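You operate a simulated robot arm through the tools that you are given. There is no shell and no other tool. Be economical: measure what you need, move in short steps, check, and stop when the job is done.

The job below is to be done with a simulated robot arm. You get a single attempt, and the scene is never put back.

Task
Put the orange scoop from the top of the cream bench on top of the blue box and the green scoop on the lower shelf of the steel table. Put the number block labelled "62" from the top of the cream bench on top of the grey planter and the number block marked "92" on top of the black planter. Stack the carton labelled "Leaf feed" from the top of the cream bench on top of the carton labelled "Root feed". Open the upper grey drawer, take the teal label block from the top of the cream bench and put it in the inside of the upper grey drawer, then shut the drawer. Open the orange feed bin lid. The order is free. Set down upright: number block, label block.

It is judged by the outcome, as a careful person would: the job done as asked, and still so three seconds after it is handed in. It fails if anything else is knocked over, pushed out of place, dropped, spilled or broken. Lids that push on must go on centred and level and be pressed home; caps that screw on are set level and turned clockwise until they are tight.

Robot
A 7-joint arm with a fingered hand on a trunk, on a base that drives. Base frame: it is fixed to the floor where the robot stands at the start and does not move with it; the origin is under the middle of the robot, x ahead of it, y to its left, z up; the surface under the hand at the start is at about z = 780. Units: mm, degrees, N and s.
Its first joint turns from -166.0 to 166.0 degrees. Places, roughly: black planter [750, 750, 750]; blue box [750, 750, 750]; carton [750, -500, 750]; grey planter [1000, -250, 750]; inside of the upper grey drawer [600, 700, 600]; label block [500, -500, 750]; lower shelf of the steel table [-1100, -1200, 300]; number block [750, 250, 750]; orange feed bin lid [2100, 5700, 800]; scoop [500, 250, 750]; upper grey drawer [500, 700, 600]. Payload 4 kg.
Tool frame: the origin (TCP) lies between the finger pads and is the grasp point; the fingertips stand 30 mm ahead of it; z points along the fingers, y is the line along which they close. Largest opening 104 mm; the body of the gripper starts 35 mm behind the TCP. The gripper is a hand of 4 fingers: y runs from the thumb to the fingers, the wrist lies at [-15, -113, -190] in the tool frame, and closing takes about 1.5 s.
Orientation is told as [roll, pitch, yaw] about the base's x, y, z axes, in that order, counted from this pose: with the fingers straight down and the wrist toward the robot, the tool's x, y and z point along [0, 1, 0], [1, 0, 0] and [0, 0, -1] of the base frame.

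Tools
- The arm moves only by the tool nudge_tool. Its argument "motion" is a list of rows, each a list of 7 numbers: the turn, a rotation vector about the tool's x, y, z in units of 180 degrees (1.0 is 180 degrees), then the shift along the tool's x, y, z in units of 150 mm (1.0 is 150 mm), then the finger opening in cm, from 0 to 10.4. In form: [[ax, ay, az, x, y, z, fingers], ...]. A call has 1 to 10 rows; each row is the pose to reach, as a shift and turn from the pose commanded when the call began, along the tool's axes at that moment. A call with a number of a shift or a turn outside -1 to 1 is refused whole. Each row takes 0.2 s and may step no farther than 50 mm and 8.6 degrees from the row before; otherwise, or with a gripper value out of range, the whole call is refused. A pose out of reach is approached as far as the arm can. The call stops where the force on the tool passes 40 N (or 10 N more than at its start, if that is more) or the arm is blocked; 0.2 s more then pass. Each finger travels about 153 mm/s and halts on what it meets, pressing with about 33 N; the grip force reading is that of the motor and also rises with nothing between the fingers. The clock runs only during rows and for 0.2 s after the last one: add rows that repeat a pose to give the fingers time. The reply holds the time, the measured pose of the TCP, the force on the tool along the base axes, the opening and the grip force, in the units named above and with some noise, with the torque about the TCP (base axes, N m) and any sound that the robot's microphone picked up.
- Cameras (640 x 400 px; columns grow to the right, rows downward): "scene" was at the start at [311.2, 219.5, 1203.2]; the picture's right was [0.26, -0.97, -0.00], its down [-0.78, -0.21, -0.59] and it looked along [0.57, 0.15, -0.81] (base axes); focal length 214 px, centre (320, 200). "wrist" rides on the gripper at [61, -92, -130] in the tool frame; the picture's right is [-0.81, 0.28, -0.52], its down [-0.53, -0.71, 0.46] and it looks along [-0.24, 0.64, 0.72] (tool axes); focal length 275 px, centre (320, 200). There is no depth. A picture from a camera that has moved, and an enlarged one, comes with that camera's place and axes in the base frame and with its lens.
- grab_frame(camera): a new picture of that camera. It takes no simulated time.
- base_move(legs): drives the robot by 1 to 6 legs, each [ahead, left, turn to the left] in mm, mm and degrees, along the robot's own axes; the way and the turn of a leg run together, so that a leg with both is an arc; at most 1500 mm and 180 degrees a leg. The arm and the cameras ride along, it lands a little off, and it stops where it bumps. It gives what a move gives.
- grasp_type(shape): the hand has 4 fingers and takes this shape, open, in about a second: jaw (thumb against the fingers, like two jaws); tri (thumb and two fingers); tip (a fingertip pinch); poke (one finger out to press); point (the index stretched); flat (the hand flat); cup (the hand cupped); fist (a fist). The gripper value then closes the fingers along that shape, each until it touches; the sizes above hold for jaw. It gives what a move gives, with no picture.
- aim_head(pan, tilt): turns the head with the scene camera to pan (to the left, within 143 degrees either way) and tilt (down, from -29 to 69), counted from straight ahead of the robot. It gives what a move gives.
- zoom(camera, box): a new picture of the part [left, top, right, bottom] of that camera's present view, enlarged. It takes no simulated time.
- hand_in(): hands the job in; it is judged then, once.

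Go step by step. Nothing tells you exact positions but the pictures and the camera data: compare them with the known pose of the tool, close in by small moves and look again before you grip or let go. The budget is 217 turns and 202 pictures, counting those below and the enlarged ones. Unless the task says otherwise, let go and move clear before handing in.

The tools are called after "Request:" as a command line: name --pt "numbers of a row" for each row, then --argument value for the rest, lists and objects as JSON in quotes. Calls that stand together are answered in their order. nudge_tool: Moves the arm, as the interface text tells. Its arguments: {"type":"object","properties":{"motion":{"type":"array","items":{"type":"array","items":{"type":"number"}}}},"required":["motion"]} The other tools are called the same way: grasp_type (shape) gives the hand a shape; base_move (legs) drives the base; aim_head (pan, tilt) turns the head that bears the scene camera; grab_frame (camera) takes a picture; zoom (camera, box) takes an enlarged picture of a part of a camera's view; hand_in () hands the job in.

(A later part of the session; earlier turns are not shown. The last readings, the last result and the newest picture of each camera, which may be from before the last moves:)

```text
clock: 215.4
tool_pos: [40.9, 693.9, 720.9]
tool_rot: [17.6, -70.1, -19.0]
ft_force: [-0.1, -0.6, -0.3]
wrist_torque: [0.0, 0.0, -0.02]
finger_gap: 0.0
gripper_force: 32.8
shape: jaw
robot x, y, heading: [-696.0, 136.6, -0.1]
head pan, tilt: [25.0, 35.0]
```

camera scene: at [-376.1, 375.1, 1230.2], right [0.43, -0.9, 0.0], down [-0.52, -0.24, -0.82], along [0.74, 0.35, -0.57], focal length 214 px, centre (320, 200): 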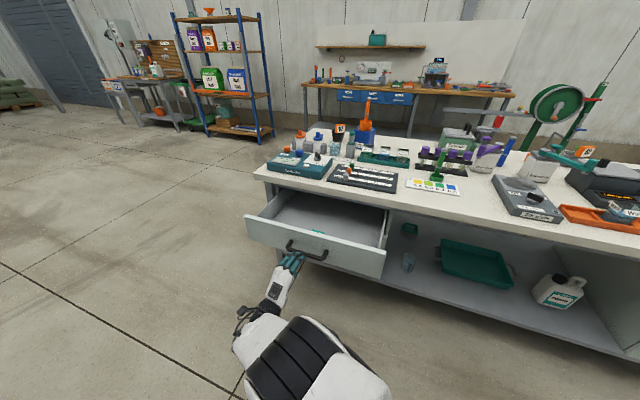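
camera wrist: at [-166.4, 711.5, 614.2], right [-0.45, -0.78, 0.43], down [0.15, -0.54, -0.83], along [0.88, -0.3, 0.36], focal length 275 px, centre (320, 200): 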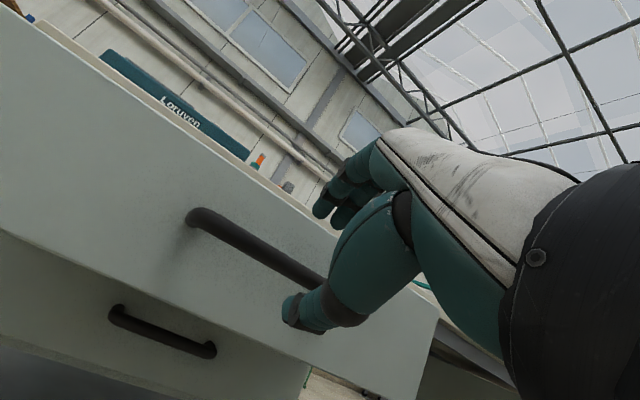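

The arm hit a joint limit, hand now closed above the handle. I'll use the closed fingers to push the drawer front instead: retract, lower to z≈675, then drive forward.

Request:
nudge_tool --pt "0 0 0 0 0 -0.25 0" --pt "0 0 0 -0.1 -0.05 -0.4 0" --pt "0 0 0 -0.22 -0.2 -0.4 0" --pt "0 0 0 -0.34 -0.386 -0.4 0" --pt "0 0 0 -0.34 -0.386 -0.4 0"

Request:
grab_frame --camera "wrist"

Request:
zoom --camera "scene" --box '[220, 180, 420, 310]'

```text
clock: 216.6
tool_pos: [-20.4, 640.1, 680.9]
tool_rot: [18.2, -69.9, -21.0]
ft_force: [-0.8, -0.5, -1.0]
wrist_torque: [0.0, -0.01, -0.02]
finger_gap: 0.0
gripper_force: 32.9
shape: jaw
robot x, y, heading: [-694.2, 137.5, -0.1]
head pan, tilt: [25.0, 35.0]
```

```text
73 pictures are left
camera wrist: at [-170.7, 715.9, 643.7], right [-0.45, -0.82, 0.34], down [0.17, -0.45, -0.88], along [0.88, -0.34, 0.34], focal length 275 px, centre (320, 200)
```

wrist: 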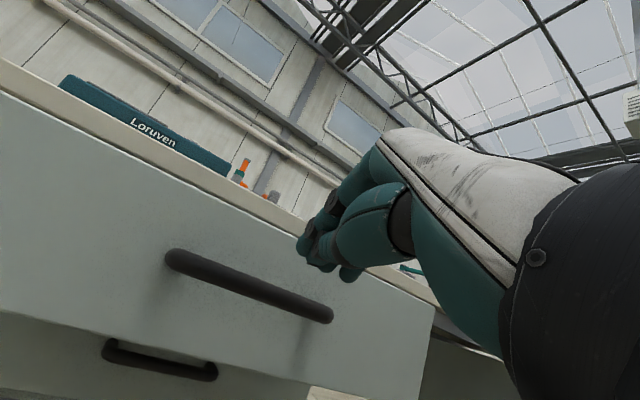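

```text
3.08 times, centred on (320, 245) of scene
camera zoom: at [-375.5, 373.9, 1230.2], right [0.41, -0.91, 0.0], down [-0.52, -0.24, -0.82], along [0.75, 0.34, -0.57], focal length 660 px, centre (320, 62)
```

zoom: 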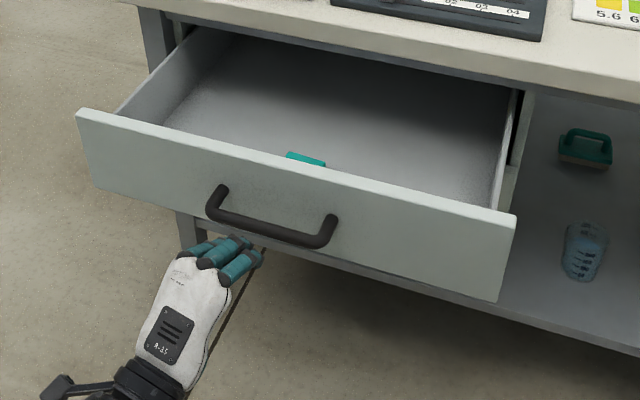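

Fist is level with the drawer front above the bar. Drive forward in stages.

Request:
base_move --legs '[[80, 0, 0]]'

Request:
base_move --legs '[[60, 3, 0]]'

Request:
zoom --camera "scene" --box '[220, 150, 420, 280]'

```text
clock: 217.7
tool_pos: [58.3, 637.7, 678.7]
tool_rot: [17.5, -70.0, -20.4]
ft_force: [0.7, 0.0, 0.2]
wrist_torque: [-0.04, -0.05, 0.02]
finger_gap: 0.0
gripper_force: 33.1
shape: jaw
robot x, y, heading: [-613.6, 138.1, 0.2]
head pan, tilt: [25.0, 35.0]
```

```text
clock: 218.7
tool_pos: [120.4, 642.4, 679.4]
tool_rot: [17.5, -69.9, -20.5]
ft_force: [-0.2, -0.5, 0.3]
wrist_torque: [0.02, 0.03, 0.01]
finger_gap: 0.1
gripper_force: 33.1
shape: jaw
robot x, y, heading: [-558.0, 136.4, -0.1]
head pan, tilt: [25.0, 35.0]
```

```text
3.08 times, centred on (320, 215) of scene
camera zoom: at [-236.4, 377.6, 1230.2], right [0.42, -0.91, 0.0], down [-0.52, -0.24, -0.82], along [0.74, 0.34, -0.57], focal length 660 px, centre (320, 154)
```

zoom: 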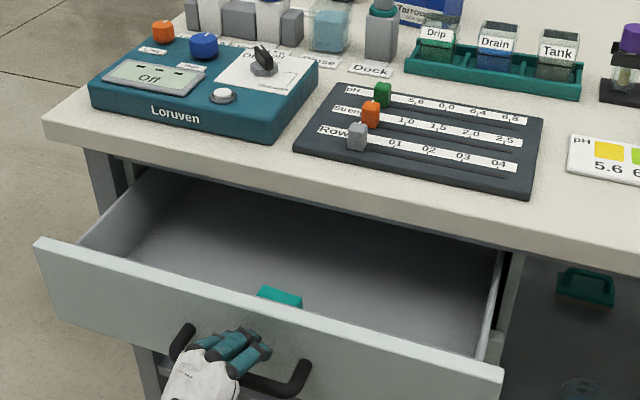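

It's sliding in smoothly. Continue.

Request:
base_move --legs '[[70, 3, 0]]'

Request:
base_move --legs '[[50, 2, 0]]'

Request:
zoom --camera "scene" --box '[220, 150, 420, 280]'

```text
clock: 219.7
tool_pos: [191.8, 643.1, 679.1]
tool_rot: [17.5, -70.0, -20.7]
ft_force: [-0.5, -0.4, -1.2]
wrist_torque: [0.04, 0.0, 0.02]
finger_gap: 0.1
gripper_force: 32.8
shape: jaw
robot x, y, heading: [-483.0, 141.9, 0.1]
head pan, tilt: [25.0, 35.0]
```

```text
clock: 220.6
tool_pos: [241.3, 642.2, 678.8]
tool_rot: [17.6, -70.0, -20.7]
ft_force: [0.2, -0.4, 0.0]
wrist_torque: [0.02, -0.03, -0.04]
finger_gap: 0.0
gripper_force: 32.9
shape: jaw
robot x, y, heading: [-436.6, 145.2, 0.0]
head pan, tilt: [25.0, 35.0]
```

```text
3.08 times, centred on (320, 215) of scene
camera zoom: at [-116.7, 382.3, 1230.2], right [0.42, -0.91, 0.0], down [-0.52, -0.24, -0.82], along [0.74, 0.35, -0.57], focal length 660 px, centre (320, 154)
```

zoom: 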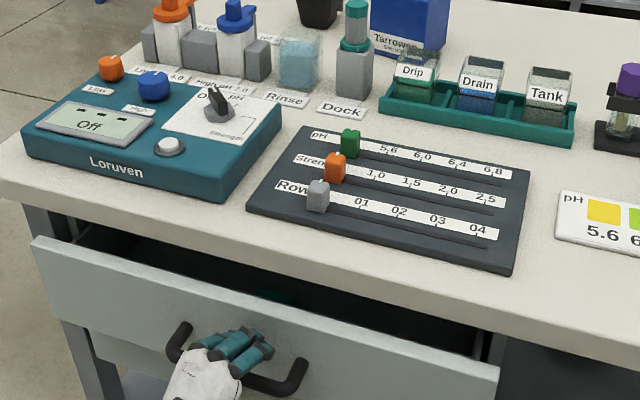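

Nearly shut; finish with short slow legs.

Request:
base_move --legs '[[15, 1, 0], [12, 0, 0]]'

Request:
base_move --legs '[[10, 0, 0], [8, 0, 0]]'

Request:
zoom --camera "scene" --box '[220, 150, 420, 280]'

```text
clock: 221.7
tool_pos: [268.6, 644.7, 679.3]
tool_rot: [17.6, -70.0, -20.7]
ft_force: [0.2, -0.8, -0.2]
wrist_torque: [0.01, -0.01, -0.02]
finger_gap: 0.2
gripper_force: 32.9
shape: jaw
robot x, y, heading: [-407.5, 146.1, 0.2]
head pan, tilt: [25.0, 35.0]
```

```text
clock: 222.8
tool_pos: [285.8, 644.7, 678.9]
tool_rot: [17.6, -70.0, -20.7]
ft_force: [0.1, -0.9, 0.4]
wrist_torque: [-0.01, 0.0, 0.03]
finger_gap: 0.3
gripper_force: 32.8
shape: jaw
robot x, y, heading: [-392.9, 144.3, 0.2]
head pan, tilt: [25.0, 35.0]
```

```text
3.08 times, centred on (320, 215) of scene
camera zoom: at [-71.6, 383.4, 1230.2], right [0.42, -0.91, 0.0], down [-0.52, -0.24, -0.82], along [0.74, 0.35, -0.57], focal length 660 px, centre (320, 154)
```

zoom: 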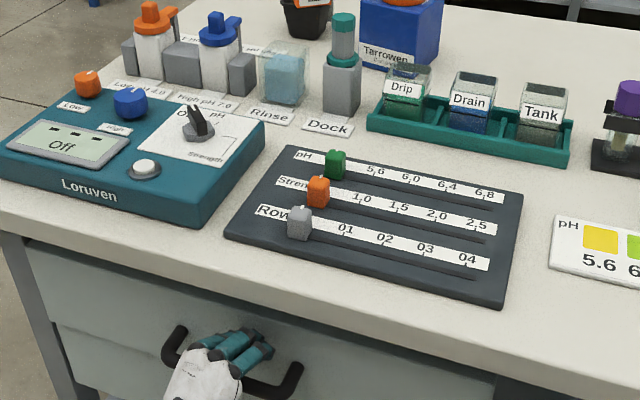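

Request:
base_move --legs '[[7, 0, 0]]'

Request:
base_move --legs '[[7, 0, 0]]'

Request:
grab_frame --camera "wrist"

```text
clock: 223.5
tool_pos: [293.2, 644.3, 678.8]
tool_rot: [17.6, -70.0, -20.8]
ft_force: [-0.8, 0.0, -0.2]
wrist_torque: [-0.02, -0.02, -0.01]
finger_gap: 0.1
gripper_force: 32.4
shape: jaw
robot x, y, heading: [-382.8, 144.5, -0.0]
head pan, tilt: [25.0, 35.0]
```

```text
clock: 224.4
tool_pos: [296.8, 645.7, 679.0]
tool_rot: [18.1, -70.1, -21.3]
ft_force: [-17.3, -3.5, 2.0]
wrist_torque: [-0.01, 0.13, 0.02]
finger_gap: 0.1
gripper_force: 33.4
shape: jaw
robot x, y, heading: [-378.1, 145.7, 0.2]
head pan, tilt: [25.0, 35.0]
stopped in leg 1: the force on the tool passed its limit at 47 N (the readings are from after the stop); the commanded pose is now the measured one
```

```text
68 pictures are left
camera wrist: at [147.3, 722.1, 641.9], right [-0.46, -0.82, 0.34], down [0.17, -0.46, -0.87], along [0.87, -0.35, 0.35], focal length 275 px, centre (320, 200)
```

wrist: 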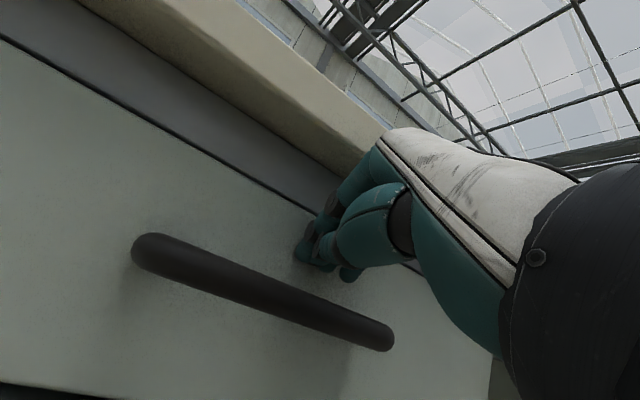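

The drawer is shut (firm stop). Back away, then raise and straighten the hand.

Request:
base_move --legs '[[-140, -20, 0]]'

Request:
nudge_tool --pt "0 0 0 0 0.3 0 0" --pt "0 0 0 0 0.6 0 0" --pt "0 0 0 0 0.9 0 0" --pt "0 0 0 0 1 0 0"

Request:
nudge_tool --pt "0 0 0 -0.2 0.25 0 4" --pt "0 0 0 -0.4 0.5 0 4" --pt "0 0 0 -0.6 0.75 0 4" --pt "0 0 0 -0.8 1 0 4"

Request:
nudge_tool --pt "0 0 0 -0.25 0.2 0 4" --pt "0 0 0 -0.5 0.4 0 4" --pt "0 0 0 -0.75 0.6 0 4" --pt "0 0 0 -1 0.8 0 4"

Request:
zoom --camera "scene" --box '[200, 130, 440, 280]'

```text
clock: 225.7
tool_pos: [157.7, 625.3, 679.4]
tool_rot: [18.2, -70.1, -21.2]
ft_force: [0.3, 0.1, 0.6]
wrist_torque: [-0.01, 0.01, 0.01]
finger_gap: 0.0
gripper_force: 32.7
shape: jaw
robot x, y, heading: [-519.8, 128.9, 0.3]
head pan, tilt: [25.0, 35.0]
```

```text
clock: 226.9
tool_pos: [245.1, 568.4, 811.3]
tool_rot: [15.8, -70.5, -23.2]
ft_force: [0.4, 0.4, -0.5]
wrist_torque: [-0.02, 0.03, -0.01]
finger_gap: 0.0
gripper_force: 33.1
shape: jaw
robot x, y, heading: [-520.8, 124.4, -0.0]
head pan, tilt: [25.0, 35.0]
stopped in row 4: the arm was blocked; the commanded pose is now the measured one
```

```text
clock: 227.7
tool_pos: [358.1, 334.6, 904.9]
tool_rot: [17.0, -69.9, -38.5]
ft_force: [0.1, 0.3, -0.1]
wrist_torque: [-0.03, -0.01, 0.0]
finger_gap: 40.1
gripper_force: 0.1
shape: jaw
robot x, y, heading: [-518.8, 123.9, -0.1]
head pan, tilt: [25.0, 35.0]
stopped in row 4: the arm was blocked; the commanded pose is now the measured one
```

```text
clock: 228.7
tool_pos: [346.1, 172.4, 1018.9]
tool_rot: [32.0, -63.2, -56.6]
ft_force: [-1.2, 0.3, -0.4]
wrist_torque: [0.01, 0.0, -0.02]
finger_gap: 40.1
gripper_force: 0.1
shape: jaw
out of reach, approached as far as the arm can: row 4
robot x, y, heading: [-519.1, 126.9, 0.0]
head pan, tilt: [25.0, 35.0]
stopped in row 4: the arm was blocked; the commanded pose is now the measured one
```

```text
2.67 times, centred on (320, 205) of scene
camera zoom: at [-198.7, 362.7, 1230.3], right [0.41, -0.91, 0.0], down [-0.52, -0.24, -0.82], along [0.75, 0.34, -0.57], focal length 572 px, centre (320, 187)
```

zoom: 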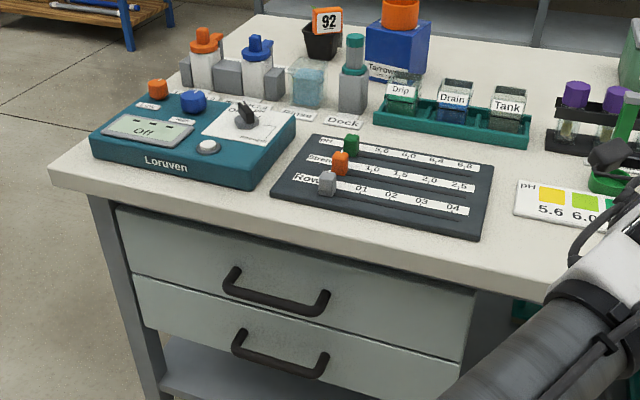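

The drawer is shut. The arm strayed from the intended path; look before moving further.

Request:
aim_head --pan 0 --tilt 40

Request:
grab_frame --camera "scene"

```text
clock: 229.6
tool_pos: [344.7, 172.0, 1018.2]
tool_rot: [32.0, -63.1, -56.7]
ft_force: [-1.0, 0.8, 0.2]
wrist_torque: [-0.01, 0.01, 0.02]
finger_gap: 40.1
gripper_force: 0.0
shape: jaw
robot x, y, heading: [-521.4, 127.2, -0.1]
head pan, tilt: [0.0, 40.0]
```

```text
66 pictures are left
camera scene: at [-194.0, 327.9, 1222.8], right [0.02, -1.0, 0.0], down [-0.64, -0.01, -0.77], along [0.77, 0.01, -0.64], focal length 214 px, centre (320, 200)
```

scene: 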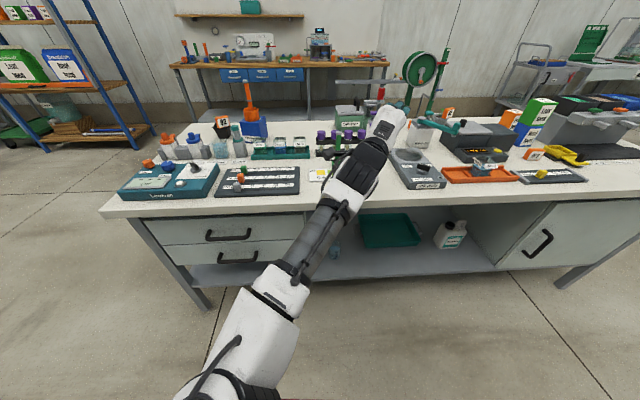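

Request:
nudge_tool --pt "0.045 0 0 0 0.16 -0.2 4" --pt "0.09 0 0 0 0.32 -0.4 4" --pt "0.135 0 0 0 0.49 -0.6 4" --pt "0.18 0 0 0 0.49 -0.6 4" --pt "0.225 0 0 0 0.49 -0.6 4" --pt "0.27 0 0 0 0.49 -0.6 4" --pt "0.315 0 0 0 0.49 -0.6 4" --pt "0.36 0 0 0 0.49 -0.6 4" --pt "0.373 0 0 0 0.49 -0.6 4" --pt "0.373 0 0 0 0.49 -0.6 4"

```text
clock: 230.4
tool_pos: [306.5, 93.4, 1096.3]
tool_rot: [6.8, -47.2, -41.2]
ft_force: [0.0, 0.1, -0.5]
wrist_torque: [-0.02, 0.01, 0.0]
finger_gap: 40.1
gripper_force: 0.0
shape: jaw
robot x, y, heading: [-518.3, 125.8, -0.0]
head pan, tilt: [0.0, 40.0]
stopped in row 4: the arm was blocked; the commanded pose is now the measured one
```

Request:
nudge_tool --pt "0.04 0 0 0 0 0 4" --pt "0.08 0 0 0 0 0 4" --pt "0.12 0 0 0 0 0 4" --pt "0.16 0 0 0 0 0 4" --pt "0.2 0 0 0 0 0 4" --pt "0.24 0 0 0 0 0 4" --pt "0.26 0 0 0 0 0 4"

```text
clock: 230.9
tool_pos: [307.5, 99.3, 1067.6]
tool_rot: [-10.9, -45.1, -29.4]
ft_force: [-0.8, 0.5, -0.4]
wrist_torque: [-0.02, 0.0, -0.01]
finger_gap: 40.1
gripper_force: 0.1
shape: jaw
robot x, y, heading: [-520.5, 126.6, 0.2]
head pan, tilt: [0.0, 40.0]
stopped in row 2: the arm was blocked; the commanded pose is now the measured one
```

Request:
nudge_tool --pt "-0.005 0.029 -0.028 0 0 0 4" --pt "-0.011 0.058 -0.056 0 0 0 4" --pt "-0.016 0.087 -0.085 0 0 0 4" --pt "-0.022 0.116 -0.113 0 0 0 4" --pt "-0.022 0.116 -0.113 0 0 0 4"

```text
clock: 232.1
tool_pos: [307.7, 99.3, 1066.3]
tool_rot: [-11.5, -45.0, 0.4]
ft_force: [0.0, -0.1, -0.2]
wrist_torque: [0.01, 0.01, 0.0]
finger_gap: 40.0
gripper_force: 0.1
shape: jaw
robot x, y, heading: [-518.3, 124.4, 0.3]
head pan, tilt: [0.0, 40.0]
```

Request:
nudge_tool --pt "0 0.032 0 0 0 0 4" --pt "0 0.064 0 0 0 0 4" --pt "0 0.064 0 0 0 0 4"

Request:
nudge_tool --pt "0.042 0 0 0 0 0 4" --pt "0.084 0 0 0 0 0 4" --pt "0.126 0 0 0 0 0 4" --pt "0.168 0 0 0 0 0 4" --pt "0.21 0 0 0 0 0 4" --pt "0.25 0 0 0 0 0 4" --pt "0.25 0 0 0 0 0 4"

```text
clock: 232.9
tool_pos: [308.4, 98.1, 1067.6]
tool_rot: [1.2, -45.1, -0.4]
ft_force: [0.3, -0.4, 0.3]
wrist_torque: [-0.02, -0.01, 0.02]
finger_gap: 40.0
gripper_force: 0.2
shape: jaw
robot x, y, heading: [-518.9, 125.5, 0.1]
head pan, tilt: [0.0, 40.0]
```

```text
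clock: 234.5
tool_pos: [308.7, 100.7, 1067.6]
tool_rot: [0.9, -0.1, 0.7]
ft_force: [-0.6, 1.4, -0.5]
wrist_torque: [-0.05, 0.02, -0.01]
finger_gap: 39.9
gripper_force: 0.0
shape: jaw
out of reach, approached as far as the arm can: row 5, 6
robot x, y, heading: [-516.4, 127.2, -0.3]
head pan, tilt: [0.0, 40.0]
```

Hand is level again. Next the green scoop (handle ≈[566,272], top z≈905): drive there and turn the hand to yaw ~83°.

Request:
base_move --legs '[[0, 148, 0], [310, 0, 0]]'

Request:
nudge_tool --pt "0 0 -0.046 0 0 0 6" --pt "0 0 -0.092 0 -0.1 0 6" --pt "0 0 -0.138 0 -0.2 0 6" --pt "0 0 -0.184 0 -0.3 0 6" --pt "0 0 -0.23 0 -0.36 0 6" --pt "0 0 -0.276 0 -0.36 0 6" --pt "0 0 -0.322 0 -0.36 0 6" --pt "0 0 -0.368 0 -0.36 0 6" --pt "0 0 -0.414 0 -0.36 0 6" --pt "0 0 -0.46 0 -0.36 0 6"

Request:
aim_head --pan 0 --tilt 50

Request:
zoom --camera "scene" --box '[300, 60, 500, 185]'

Request:
grab_frame --camera "wrist"

```text
clock: 237.6
tool_pos: [620.5, 241.6, 1069.8]
tool_rot: [0.9, -0.1, 0.3]
ft_force: [-0.7, 0.6, 0.1]
wrist_torque: [0.02, 0.05, -0.01]
finger_gap: 40.0
gripper_force: 0.2
shape: jaw
robot x, y, heading: [-207.4, 274.1, 0.1]
head pan, tilt: [0.0, 40.0]
```

```text
clock: 239.8
tool_pos: [566.6, 240.9, 1067.1]
tool_rot: [0.0, -0.8, 83.3]
ft_force: [-0.2, -0.3, 0.4]
wrist_torque: [-0.03, -0.04, 0.0]
finger_gap: 59.8
gripper_force: 0.0
shape: jaw
robot x, y, heading: [-208.5, 271.6, -0.4]
head pan, tilt: [0.0, 40.0]
```

```text
clock: 240.5
tool_pos: [565.3, 239.8, 1068.1]
tool_rot: [0.0, -0.9, 83.0]
ft_force: [-0.5, -0.7, -0.3]
wrist_torque: [0.0, 0.0, -0.01]
finger_gap: 59.4
gripper_force: 0.0
shape: jaw
robot x, y, heading: [-203.9, 273.0, -0.1]
head pan, tilt: [0.0, 50.0]
```

```text
3.20 times, centred on (400, 122) of scene
camera zoom: at [111.5, 470.2, 1208.6], right [0.0, -1.0, 0.0], down [-0.77, 0.0, -0.64], along [0.64, 0.0, -0.77], focal length 686 px, centre (64, 448)
```

zoom: 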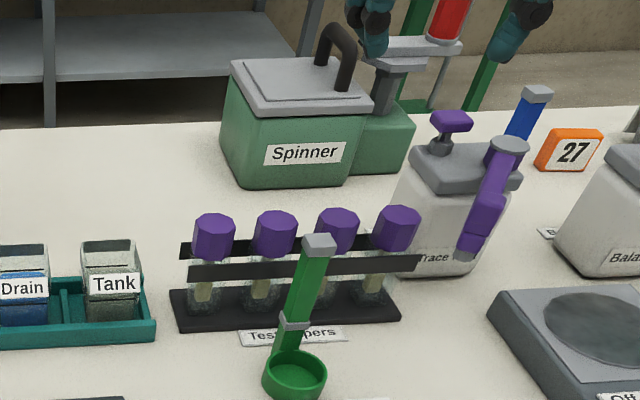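

```text
64 pictures are left
camera wrist: at [493.3, 155.9, 1196.2], right [0.84, 0.17, 0.52], down [0.44, -0.77, -0.47], along [0.32, 0.62, -0.71], focal length 275 px, centre (320, 200)
```

wrist: 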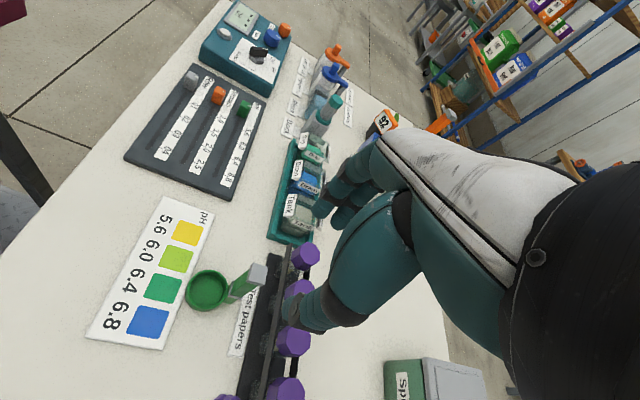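

Tip at [567,273,904]; the rack starts near x=605. Approach with TCP x≈561.

Request:
nudge_tool --pt "0 0 0 0.057 0.215 0.1 6" --pt "0 0 0 0.057 0.215 0.4 6" --pt "0 0 0 0.057 0.215 0.7 6" --pt "0 0 0 0.057 0.215 0.95 6" --pt "0 0 0 0.057 0.215 0.95 6"

Request:
grab_frame --camera "wrist"

Request:
zoom --camera "scene" --box '[340, 85, 460, 185]'

```text
clock: 241.7
tool_pos: [562.2, 278.6, 924.3]
tool_rot: [0.0, -0.9, 83.0]
ft_force: [0.2, 0.3, -0.4]
wrist_torque: [-0.02, -0.04, -0.03]
finger_gap: 59.9
gripper_force: 0.1
shape: jaw
robot x, y, heading: [-205.0, 270.0, -0.2]
head pan, tilt: [0.0, 50.0]
```

```text
63 pictures are left
camera wrist: at [488.7, 192.9, 1053.3], right [0.84, 0.17, 0.52], down [0.44, -0.76, -0.47], along [0.32, 0.62, -0.71], focal length 275 px, centre (320, 200)
```

wrist: 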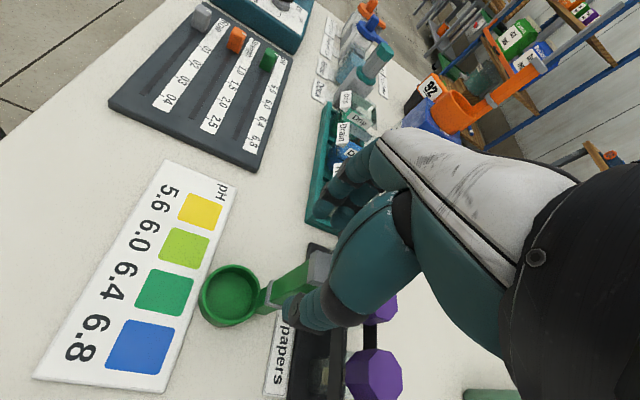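

```text
4.00 times, centred on (400, 135) of scene
camera zoom: at [111.4, 470.2, 1208.5], right [0.0, -1.0, 0.0], down [-0.77, 0.0, -0.64], along [0.64, 0.0, -0.77], focal length 858 px, centre (0, 460)
```

zoom: 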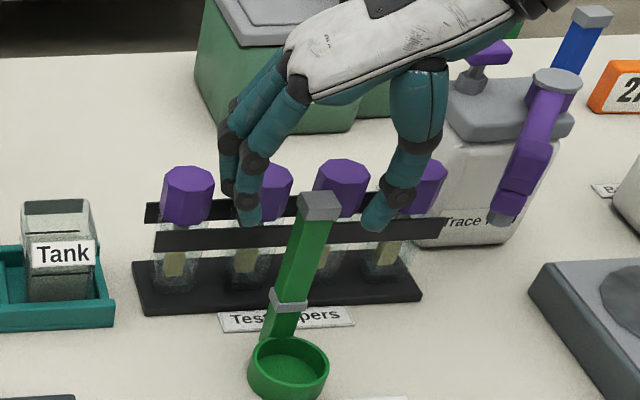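

Request:
nudge_tool --pt "0 0 0 0 -0.03 0.08 6" --pt "0 0 0 0 -0.03 0.16 6" --pt "0 0 0 0 -0.03 0.22 6" --pt "0 0 0 0 -0.03 0.265 6"

Request:
nudge_tool --pt "0 0 0 0 0 0 4" --pt "0 0 0 0 0 0 2" --pt "0 0 0 0 0 0 0" --pt "0 0 0 0 0 0 0" --pt "0 0 0 0 0 0 0" --pt "0 0 0 0 0 0 0"

Request:
zoom --camera "scene" --box '[340, 85, 460, 185]'

```text
clock: 242.7
tool_pos: [561.1, 273.0, 886.0]
tool_rot: [0.0, -0.8, 83.1]
ft_force: [0.4, 0.2, 0.5]
wrist_torque: [0.0, 0.0, 0.0]
finger_gap: 59.8
gripper_force: 0.0
shape: jaw
robot x, y, heading: [-203.9, 270.7, 0.0]
head pan, tilt: [0.0, 50.0]
```

```text
clock: 244.1
tool_pos: [561.8, 273.6, 886.6]
tool_rot: [0.0, -1.0, 83.2]
ft_force: [-0.6, -0.7, 0.4]
wrist_torque: [0.01, 0.01, -0.01]
finger_gap: 1.4
gripper_force: 33.1
shape: jaw
robot x, y, heading: [-205.3, 273.0, -0.1]
head pan, tilt: [0.0, 50.0]
```

```text
4.00 times, centred on (400, 135) of scene
camera zoom: at [111.5, 470.2, 1208.5], right [0.0, -1.0, 0.0], down [-0.77, 0.0, -0.64], along [0.64, 0.0, -0.77], focal length 858 px, centre (0, 460)
```

zoom: 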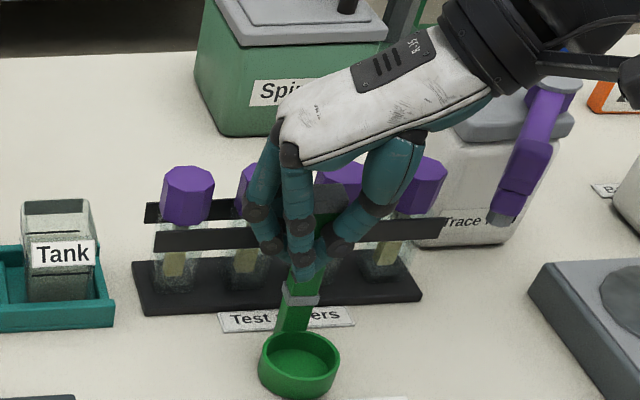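

Gap reads 1.4 mm, so the grip may be partial. Test with a small lift.

Request:
nudge_tool --pt "0 0 0 0 0 -0.05 0" --pt "0 0 0 0 0 -0.1 0" --pt "0 0 0 0 0 -0.14 0"

Request:
zoom --camera "scene" --box '[360, 95, 440, 185]'

Request:
zoom --camera "wrist" --box '[180, 150, 380, 350]'

```text
clock: 244.9
tool_pos: [561.1, 273.6, 906.8]
tool_rot: [0.1, -1.0, 83.1]
ft_force: [-0.4, -0.6, -0.6]
wrist_torque: [0.02, 0.03, 0.0]
finger_gap: 1.4
gripper_force: 33.2
shape: jaw
robot x, y, heading: [-208.1, 272.5, -0.2]
head pan, tilt: [0.0, 50.0]
```

```text
4.44 times, centred on (400, 140) of scene
camera zoom: at [111.5, 470.2, 1208.5], right [0.0, -1.0, 0.0], down [-0.77, 0.0, -0.64], along [0.64, 0.0, -0.77], focal length 953 px, centre (-36, 467)
```

zoom: 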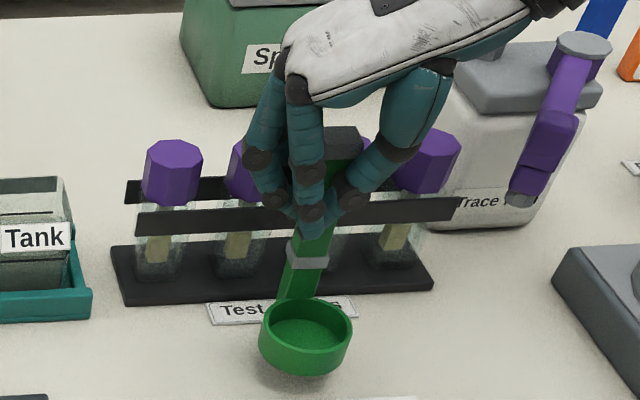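

```text
2.00 times, centred on (280, 250) of wrist
camera zoom: at [488.5, 187.5, 1035.5], right [0.84, 0.17, 0.52], down [0.44, -0.76, -0.47], along [0.32, 0.62, -0.71], focal length 551 px, centre (400, 100)
```

zoom: 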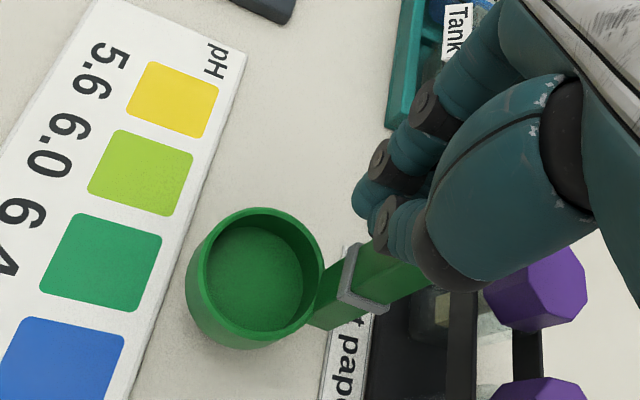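

It lifts, but the grip is off-centre. Set it down, open, shift 6 mm toward the handle and re-grip.

Request:
nudge_tool --pt "0 0 0 0 0 0.07 0" --pt "0 0 0 0 0 0.135 0" --pt "0 0 0 0 0 0.135 1" --pt "0 0 0 0 0 0.135 2.5" --pt "0 0 0 0 0 0.135 5" --pt "0 0 0 0 0 0.135 5"

Request:
zoom --camera "scene" --box '[360, 95, 440, 185]'

Request:
zoom --camera "wrist" --box '[180, 150, 380, 350]'

```text
clock: 246.3
tool_pos: [562.8, 272.4, 887.3]
tool_rot: [0.0, -0.9, 83.1]
ft_force: [1.2, -0.6, -0.5]
wrist_torque: [0.01, 0.0, 0.0]
finger_gap: 49.7
gripper_force: 0.0
shape: jaw
robot x, y, heading: [-207.3, 269.7, -0.1]
head pan, tilt: [0.0, 50.0]
```

```text
4.44 times, centred on (400, 140) of scene
camera zoom: at [111.4, 470.2, 1208.5], right [0.0, -1.0, 0.0], down [-0.77, 0.0, -0.64], along [0.64, 0.0, -0.77], focal length 953 px, centre (-36, 467)
```

zoom: 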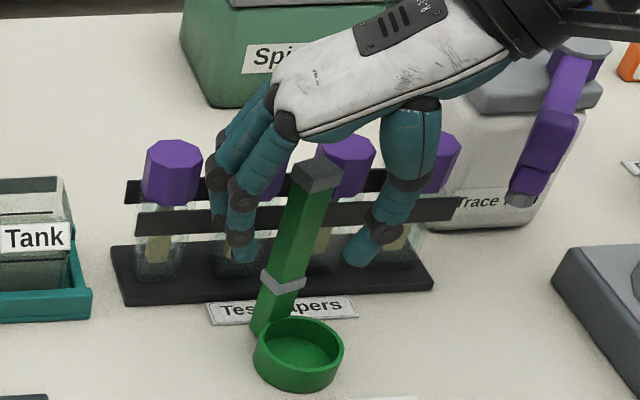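

```text
2.00 times, centred on (280, 250) of wrist
camera zoom: at [489.5, 187.9, 1015.7], right [0.84, 0.17, 0.52], down [0.44, -0.76, -0.47], along [0.32, 0.62, -0.71], focal length 551 px, centre (400, 100)
```

zoom: 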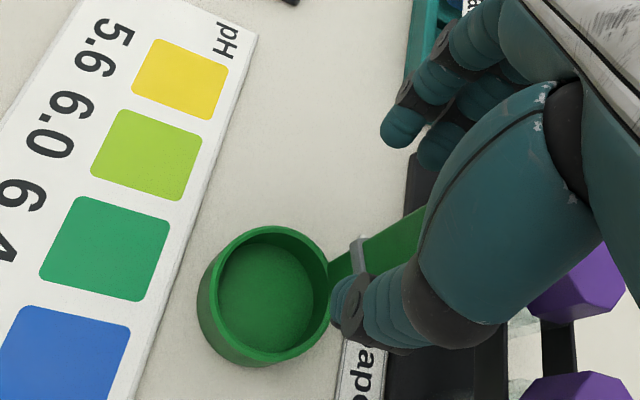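

Request:
nudge_tool --pt "0 0 0 -0.022 0.043 0 5" --pt "0 0 0 -0.022 0.043 0 3" --pt "0 0 0 -0.022 0.043 0 1.5" --pt "0 0 0 -0.022 0.043 0 0" --pt "0 0 0 -0.022 0.043 0 0" --pt "0 0 0 -0.022 0.043 0 0" --pt "0 0 0 -0.022 0.043 0 0"

```text
clock: 247.9
tool_pos: [566.1, 279.6, 887.9]
tool_rot: [0.0, -0.9, 83.0]
ft_force: [-0.3, 0.7, -0.3]
wrist_torque: [0.0, 0.02, 0.03]
finger_gap: 0.0
gripper_force: 33.1
shape: jaw
robot x, y, heading: [-204.5, 268.7, -0.1]
head pan, tilt: [0.0, 50.0]
```

Request:
zoom --camera "scene" --box '[360, 95, 440, 185]'

Request:
zoom --camera "wrist" --box '[180, 150, 380, 350]'

```text
4.44 times, centred on (400, 140) of scene
camera zoom: at [111.4, 470.2, 1208.5], right [0.0, -1.0, 0.0], down [-0.77, 0.0, -0.64], along [0.64, 0.0, -0.77], focal length 953 px, centre (-36, 467)
```

zoom: 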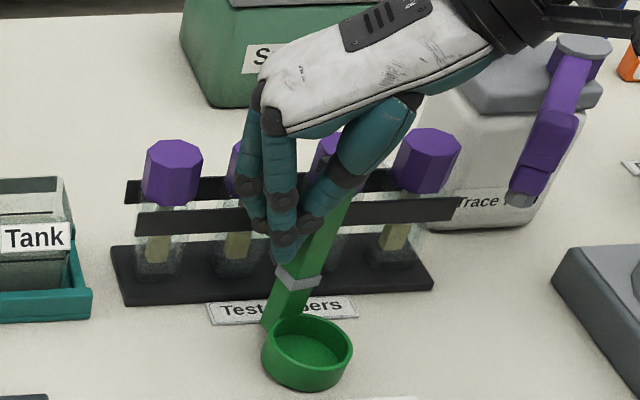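

```text
2.00 times, centred on (280, 250) of wrist
camera zoom: at [493.5, 193.9, 1015.8], right [0.84, 0.17, 0.52], down [0.44, -0.76, -0.47], along [0.32, 0.62, -0.71], focal length 551 px, centre (400, 100)
```

zoom: 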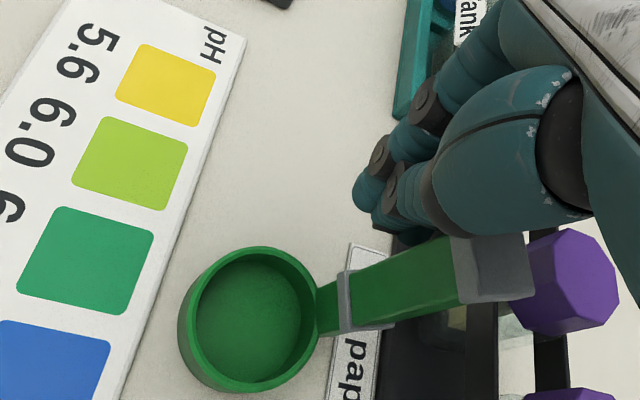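

The handle ended up outside the thumb. Rise clear, open and re-measure.

Request:
nudge_tool --pt "0 0 0 0 0 -0.1 0" --pt "0 0 0 0 0 -0.25 0" --pt "0 0 0 0 0 -0.45 0" --pt "0 0 0 0 0 -0.45 4" --pt "0 0 0 0 0 -0.45 7" --pt "0 0 0 0 0 -0.45 7"

Request:
zoom --camera "scene" --box '[350, 85, 450, 185]'

Request:
grab_frame --camera "wrist"

```text
clock: 249.3
tool_pos: [564.5, 277.3, 954.8]
tool_rot: [-0.1, -0.9, 83.1]
ft_force: [-0.4, -0.4, -0.2]
wrist_torque: [-0.02, 0.03, 0.02]
finger_gap: 69.5
gripper_force: 0.0
shape: jaw
robot x, y, heading: [-207.8, 272.6, -0.2]
head pan, tilt: [0.0, 50.0]
```

```text
4.00 times, centred on (400, 135) of scene
camera zoom: at [111.4, 470.2, 1208.5], right [0.0, -1.0, 0.0], down [-0.77, 0.0, -0.64], along [0.64, 0.0, -0.77], focal length 858 px, centre (0, 460)
```

zoom: 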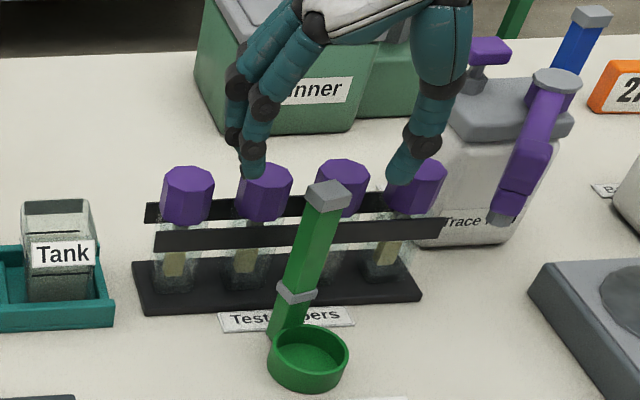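

```text
53 pictures are left
camera wrist: at [492.3, 192.0, 1083.3], right [0.84, 0.17, 0.52], down [0.44, -0.76, -0.47], along [0.32, 0.62, -0.71], focal length 275 px, centre (320, 200)
```

wrist: 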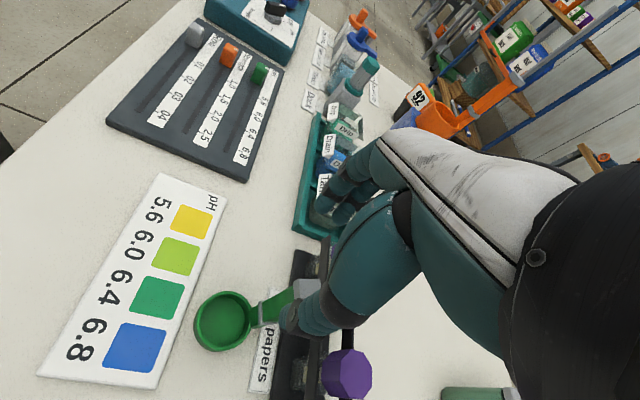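

Cap now measured at [578,267,905]. I'll pinch it with TCP at x≈572 (staying clear of the rack), lift slightly and move it 45 mm toward the robot to get room.

Request:
nudge_tool --pt "0 0 0 -0.058 -0.06 0.1 5" --pt "0 0 0 -0.058 -0.06 0.2 5" --pt "0 0 0 -0.058 -0.06 0.32 5" --pt "0 0 0 -0.058 -0.06 0.41 5" --pt "0 0 0 -0.058 -0.06 0.41 3" --pt "0 0 0 -0.058 -0.06 0.41 1.5" --pt "0 0 0 -0.058 -0.06 0.41 0" --pt "0 0 0 -0.058 -0.06 0.41 0" --pt "0 0 0 -0.058 -0.06 0.41 0"

```text
clock: 251.3
tool_pos: [573.4, 268.9, 891.9]
tool_rot: [0.1, -0.9, 83.0]
ft_force: [0.2, 0.1, 0.0]
wrist_torque: [-0.01, 0.02, 0.0]
finger_gap: 0.2
gripper_force: 32.9
shape: jaw
robot x, y, heading: [-207.0, 270.3, -0.0]
head pan, tilt: [0.0, 50.0]
```

Request:
nudge_tool --pt "0 0 0 0 0 -0.07 0" --pt "0 0 0 0 0 -0.15 0" --pt "0 0 0 0 0 -0.2 0"

Request:
grab_frame --camera "wrist"

Request:
zoom --camera "scene" --box '[350, 85, 450, 185]'

```text
clock: 252.1
tool_pos: [575.0, 268.2, 923.9]
tool_rot: [0.0, -0.9, 83.1]
ft_force: [0.0, -0.1, -0.3]
wrist_torque: [-0.01, 0.02, 0.0]
finger_gap: 0.2
gripper_force: 33.3
shape: jaw
robot x, y, heading: [-204.2, 271.5, -0.4]
head pan, tilt: [0.0, 50.0]
```

```text
52 pictures are left
camera wrist: at [500.8, 183.0, 1051.1], right [0.84, 0.17, 0.52], down [0.44, -0.76, -0.47], along [0.32, 0.62, -0.71], focal length 275 px, centre (320, 200)
```

wrist: 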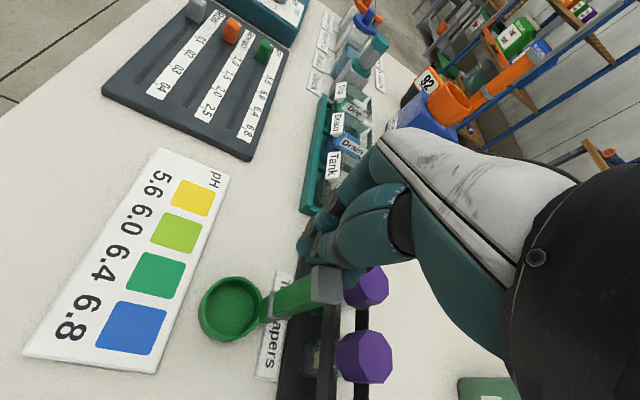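

```text
4.00 times, centred on (400, 135) of scene
camera zoom: at [111.5, 470.2, 1208.5], right [0.0, -1.0, 0.0], down [-0.77, 0.0, -0.64], along [0.64, 0.0, -0.77], focal length 858 px, centre (0, 460)
```

zoom: 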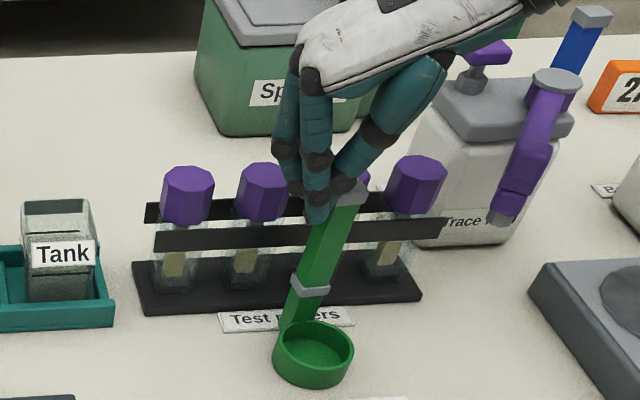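

The handle slipped past the thumb again (now ≈[580,255]); the rack actually begins at x≈620, so I can centre exactly. Rise, open, centre, descend and close slowly.

Request:
nudge_tool --pt "0 0 0 0 0 -0.2 0" --pt "0 0 0 0 0 -0.2 3" --pt "0 0 0 -0.04 -0.08 -0.2 5" --pt "0 0 0 -0.04 -0.08 -0.2 5"

Request:
zoom --camera "wrist" --box '[220, 200, 380, 360]'

Request:
zoom --camera "scene" --box '[370, 85, 450, 185]'

```text
clock: 253.1
tool_pos: [578.0, 255.3, 952.8]
tool_rot: [0.0, -1.0, 83.1]
ft_force: [-0.1, 0.8, 0.2]
wrist_torque: [-0.05, 0.0, -0.02]
finger_gap: 49.5
gripper_force: 0.1
shape: jaw
robot x, y, heading: [-205.3, 270.7, -0.1]
head pan, tilt: [0.0, 50.0]
```

```text
2.50 times, centred on (300, 280) of wrist
camera zoom: at [504.8, 169.5, 1081.6], right [0.84, 0.17, 0.52], down [0.44, -0.76, -0.47], along [0.32, 0.62, -0.71], focal length 688 px, centre (370, 0)
```

zoom: 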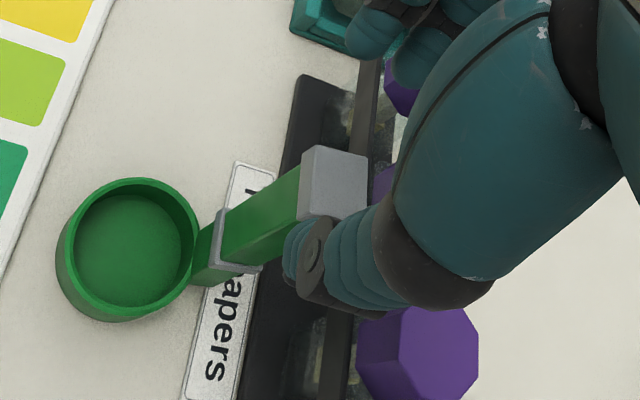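

```text
4.00 times, centred on (410, 135) of scene
camera zoom: at [111.4, 470.2, 1208.5], right [0.0, -1.0, 0.0], down [-0.77, 0.0, -0.64], along [0.64, 0.0, -0.77], focal length 858 px, centre (-40, 460)
```

zoom: 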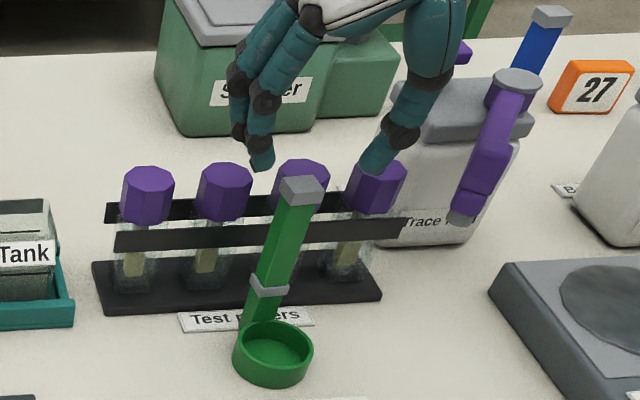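

Request:
nudge_tool --pt "0 0 0 -0.027 0.006 0.12 5" --pt "0 0 0 -0.027 0.006 0.24 5" --pt "0 0 0 -0.027 0.006 0.34 5" --pt "0 0 0 -0.027 0.006 0.42 5" --pt "0 0 0 -0.027 0.006 0.42 3.5" --pt "0 0 0 -0.027 0.006 0.42 2.5" --pt "0 0 0 -0.027 0.006 0.42 1.8" --pt "0 0 0 -0.027 0.006 0.42 1.2" --pt "0 0 0 -0.027 0.006 0.42 0.6" --pt "0 0 0 -0.027 0.006 0.42 0"

Request:
nudge_tool --pt "0 0 0 0 0 0 0" --pt "0 0 0 0 0 0 0"

```text
clock: 255.3
tool_pos: [582.1, 255.5, 890.1]
tool_rot: [0.0, -0.9, 83.1]
ft_force: [0.3, 0.0, 0.5]
wrist_torque: [-0.02, 0.0, -0.01]
finger_gap: 5.3
gripper_force: 33.1
shape: jaw
robot x, y, heading: [-206.2, 269.6, -0.1]
head pan, tilt: [0.0, 50.0]
```

```text
clock: 255.9
tool_pos: [581.6, 255.6, 890.0]
tool_rot: [0.0, -0.9, 83.1]
ft_force: [-0.6, 0.5, 1.3]
wrist_torque: [-0.07, -0.03, 0.01]
finger_gap: 5.3
gripper_force: 32.8
shape: jaw
robot x, y, heading: [-207.4, 271.0, 0.2]
head pan, tilt: [0.0, 50.0]
```

Gap 5.3 mm with grip force: the handle is held. Lift and check.

Request:
nudge_tool --pt "0 0 0 0 0 -0.1 0" --pt "0 0 0 0 0 -0.3 0" --pt "0 0 0 0 0 -0.5 0" --pt "0 0 0 0 0 -0.75 0" --pt "0 0 0 0 0 -1 0"

Request:
grab_frame --camera "wrist"

Request:
zoom --camera "scene" --box '[360, 30, 480, 150]'

```text
clock: 257.1
tool_pos: [579.3, 253.6, 1040.1]
tool_rot: [0.0, -0.8, 83.1]
ft_force: [0.4, 0.0, 0.0]
wrist_torque: [-0.01, -0.01, -0.01]
finger_gap: 5.2
gripper_force: 32.3
shape: jaw
robot x, y, heading: [-205.6, 269.2, -0.1]
head pan, tilt: [0.0, 50.0]
```

```text
48 pictures are left
camera wrist: at [506.5, 167.2, 1169.1], right [0.84, 0.17, 0.52], down [0.44, -0.76, -0.47], along [0.32, 0.62, -0.71], focal length 275 px, centre (320, 200)
```

wrist: 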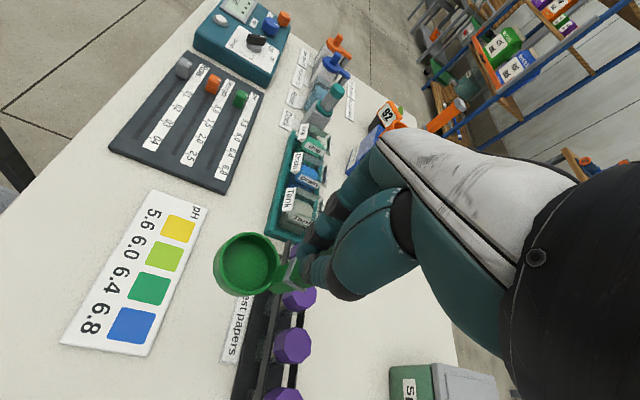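

```text
3.33 times, centred on (420, 90) of scene
camera zoom: at [111.6, 470.2, 1208.5], right [0.0, -1.0, 0.0], down [-0.77, 0.0, -0.64], along [0.64, 0.0, -0.77], focal length 715 px, centre (-13, 567)
```

zoom: 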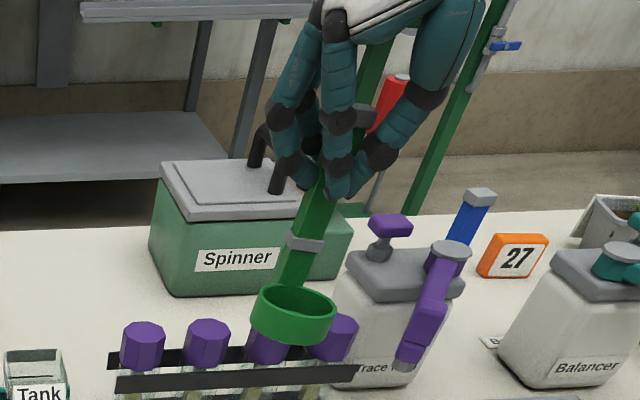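

The green scoop is held upright. Drive round to face the steel table (its long side at x≈−950, y −770…−1560) from the bench side.

Request:
base_move --legs '[[-130, 0, 0], [0, -570, 0], [0, 0, -180], [-130, 0, 0], [0, 800, 0]]'

Request:
aim_head --pan 0 --tilt 40

Request:
grab_frame --camera "scene"

```text
clock: 266.6
tool_pos: [-961.5, -794.0, 1048.7]
tool_rot: [-0.9, -1.9, -58.3]
ft_force: [2.0, -14.8, 7.2]
wrist_torque: [-0.81, -0.09, -0.01]
finger_gap: 7.1
gripper_force: 32.9
shape: jaw
robot x, y, heading: [-337.2, -308.4, -141.7]
head pan, tilt: [0.0, 50.0]
stopped in leg 3: the force on the tool passed its limit at 50 N (the readings are from after the stop); the commanded pose is now the measured one
```

```text
clock: 267.3
tool_pos: [-959.9, -791.9, 1049.4]
tool_rot: [-0.9, -1.8, -58.4]
ft_force: [1.6, -22.5, 18.7]
wrist_torque: [-1.43, -0.13, 0.06]
finger_gap: 7.7
gripper_force: 33.1
shape: jaw
robot x, y, heading: [-339.5, -311.1, -141.5]
head pan, tilt: [0.0, 40.0]
```

```text
46 pictures are left
camera scene: at [-468.5, -666.7, 1222.6], right [-0.62, 0.79, 0.0], down [0.51, 0.4, -0.77], along [-0.6, -0.47, -0.64], focal length 214 px, centre (320, 200)
```

scene: 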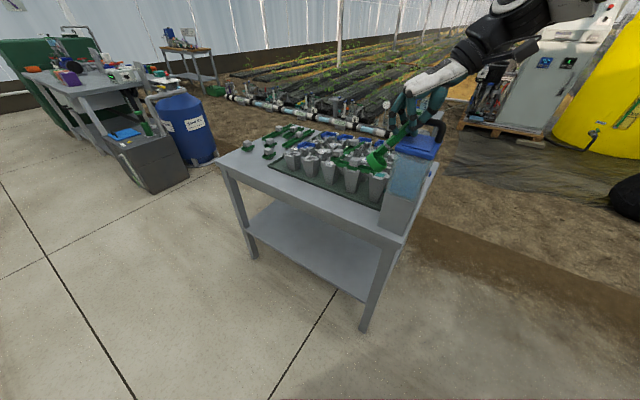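

The scoop touched the dispenser on the steel table. Turn back a little immediately and check.

Request:
base_move --legs '[[0, 0, 14]]'

Request:
aim_head --pan -14 --tilt 40

Request:
grab_frame --camera "scene"

```text
clock: 268.5
tool_pos: [-827.2, -926.6, 1047.8]
tool_rot: [-0.7, -1.8, -44.5]
ft_force: [0.6, -0.1, -0.9]
wrist_torque: [0.0, 0.04, 0.01]
finger_gap: 4.6
gripper_force: 33.0
shape: jaw
robot x, y, heading: [-336.5, -306.9, -127.9]
head pan, tilt: [0.0, 40.0]
```

```text
clock: 269.3
tool_pos: [-826.4, -926.6, 1047.5]
tool_rot: [-0.7, -1.9, -44.4]
ft_force: [0.1, -0.4, -0.4]
wrist_torque: [-0.02, 0.04, -0.06]
finger_gap: 4.7
gripper_force: 32.7
shape: jaw
robot x, y, heading: [-335.2, -310.9, -127.9]
head pan, tilt: [-14.0, 40.0]
```

```text
45 pictures are left
camera scene: at [-393.8, -672.7, 1222.7], right [-0.62, 0.79, 0.0], down [0.51, 0.4, -0.77], along [-0.6, -0.47, -0.64], focal length 214 px, centre (320, 200)
```

scene: 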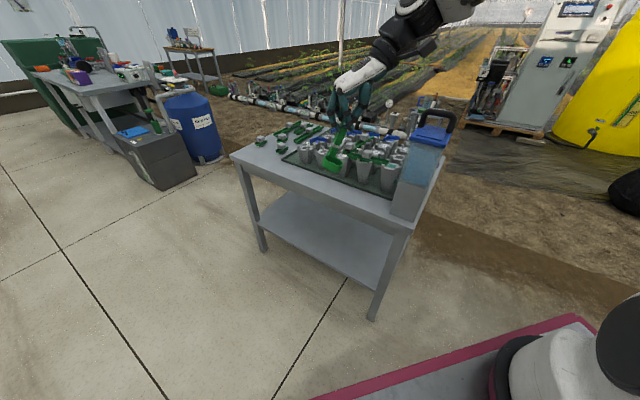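

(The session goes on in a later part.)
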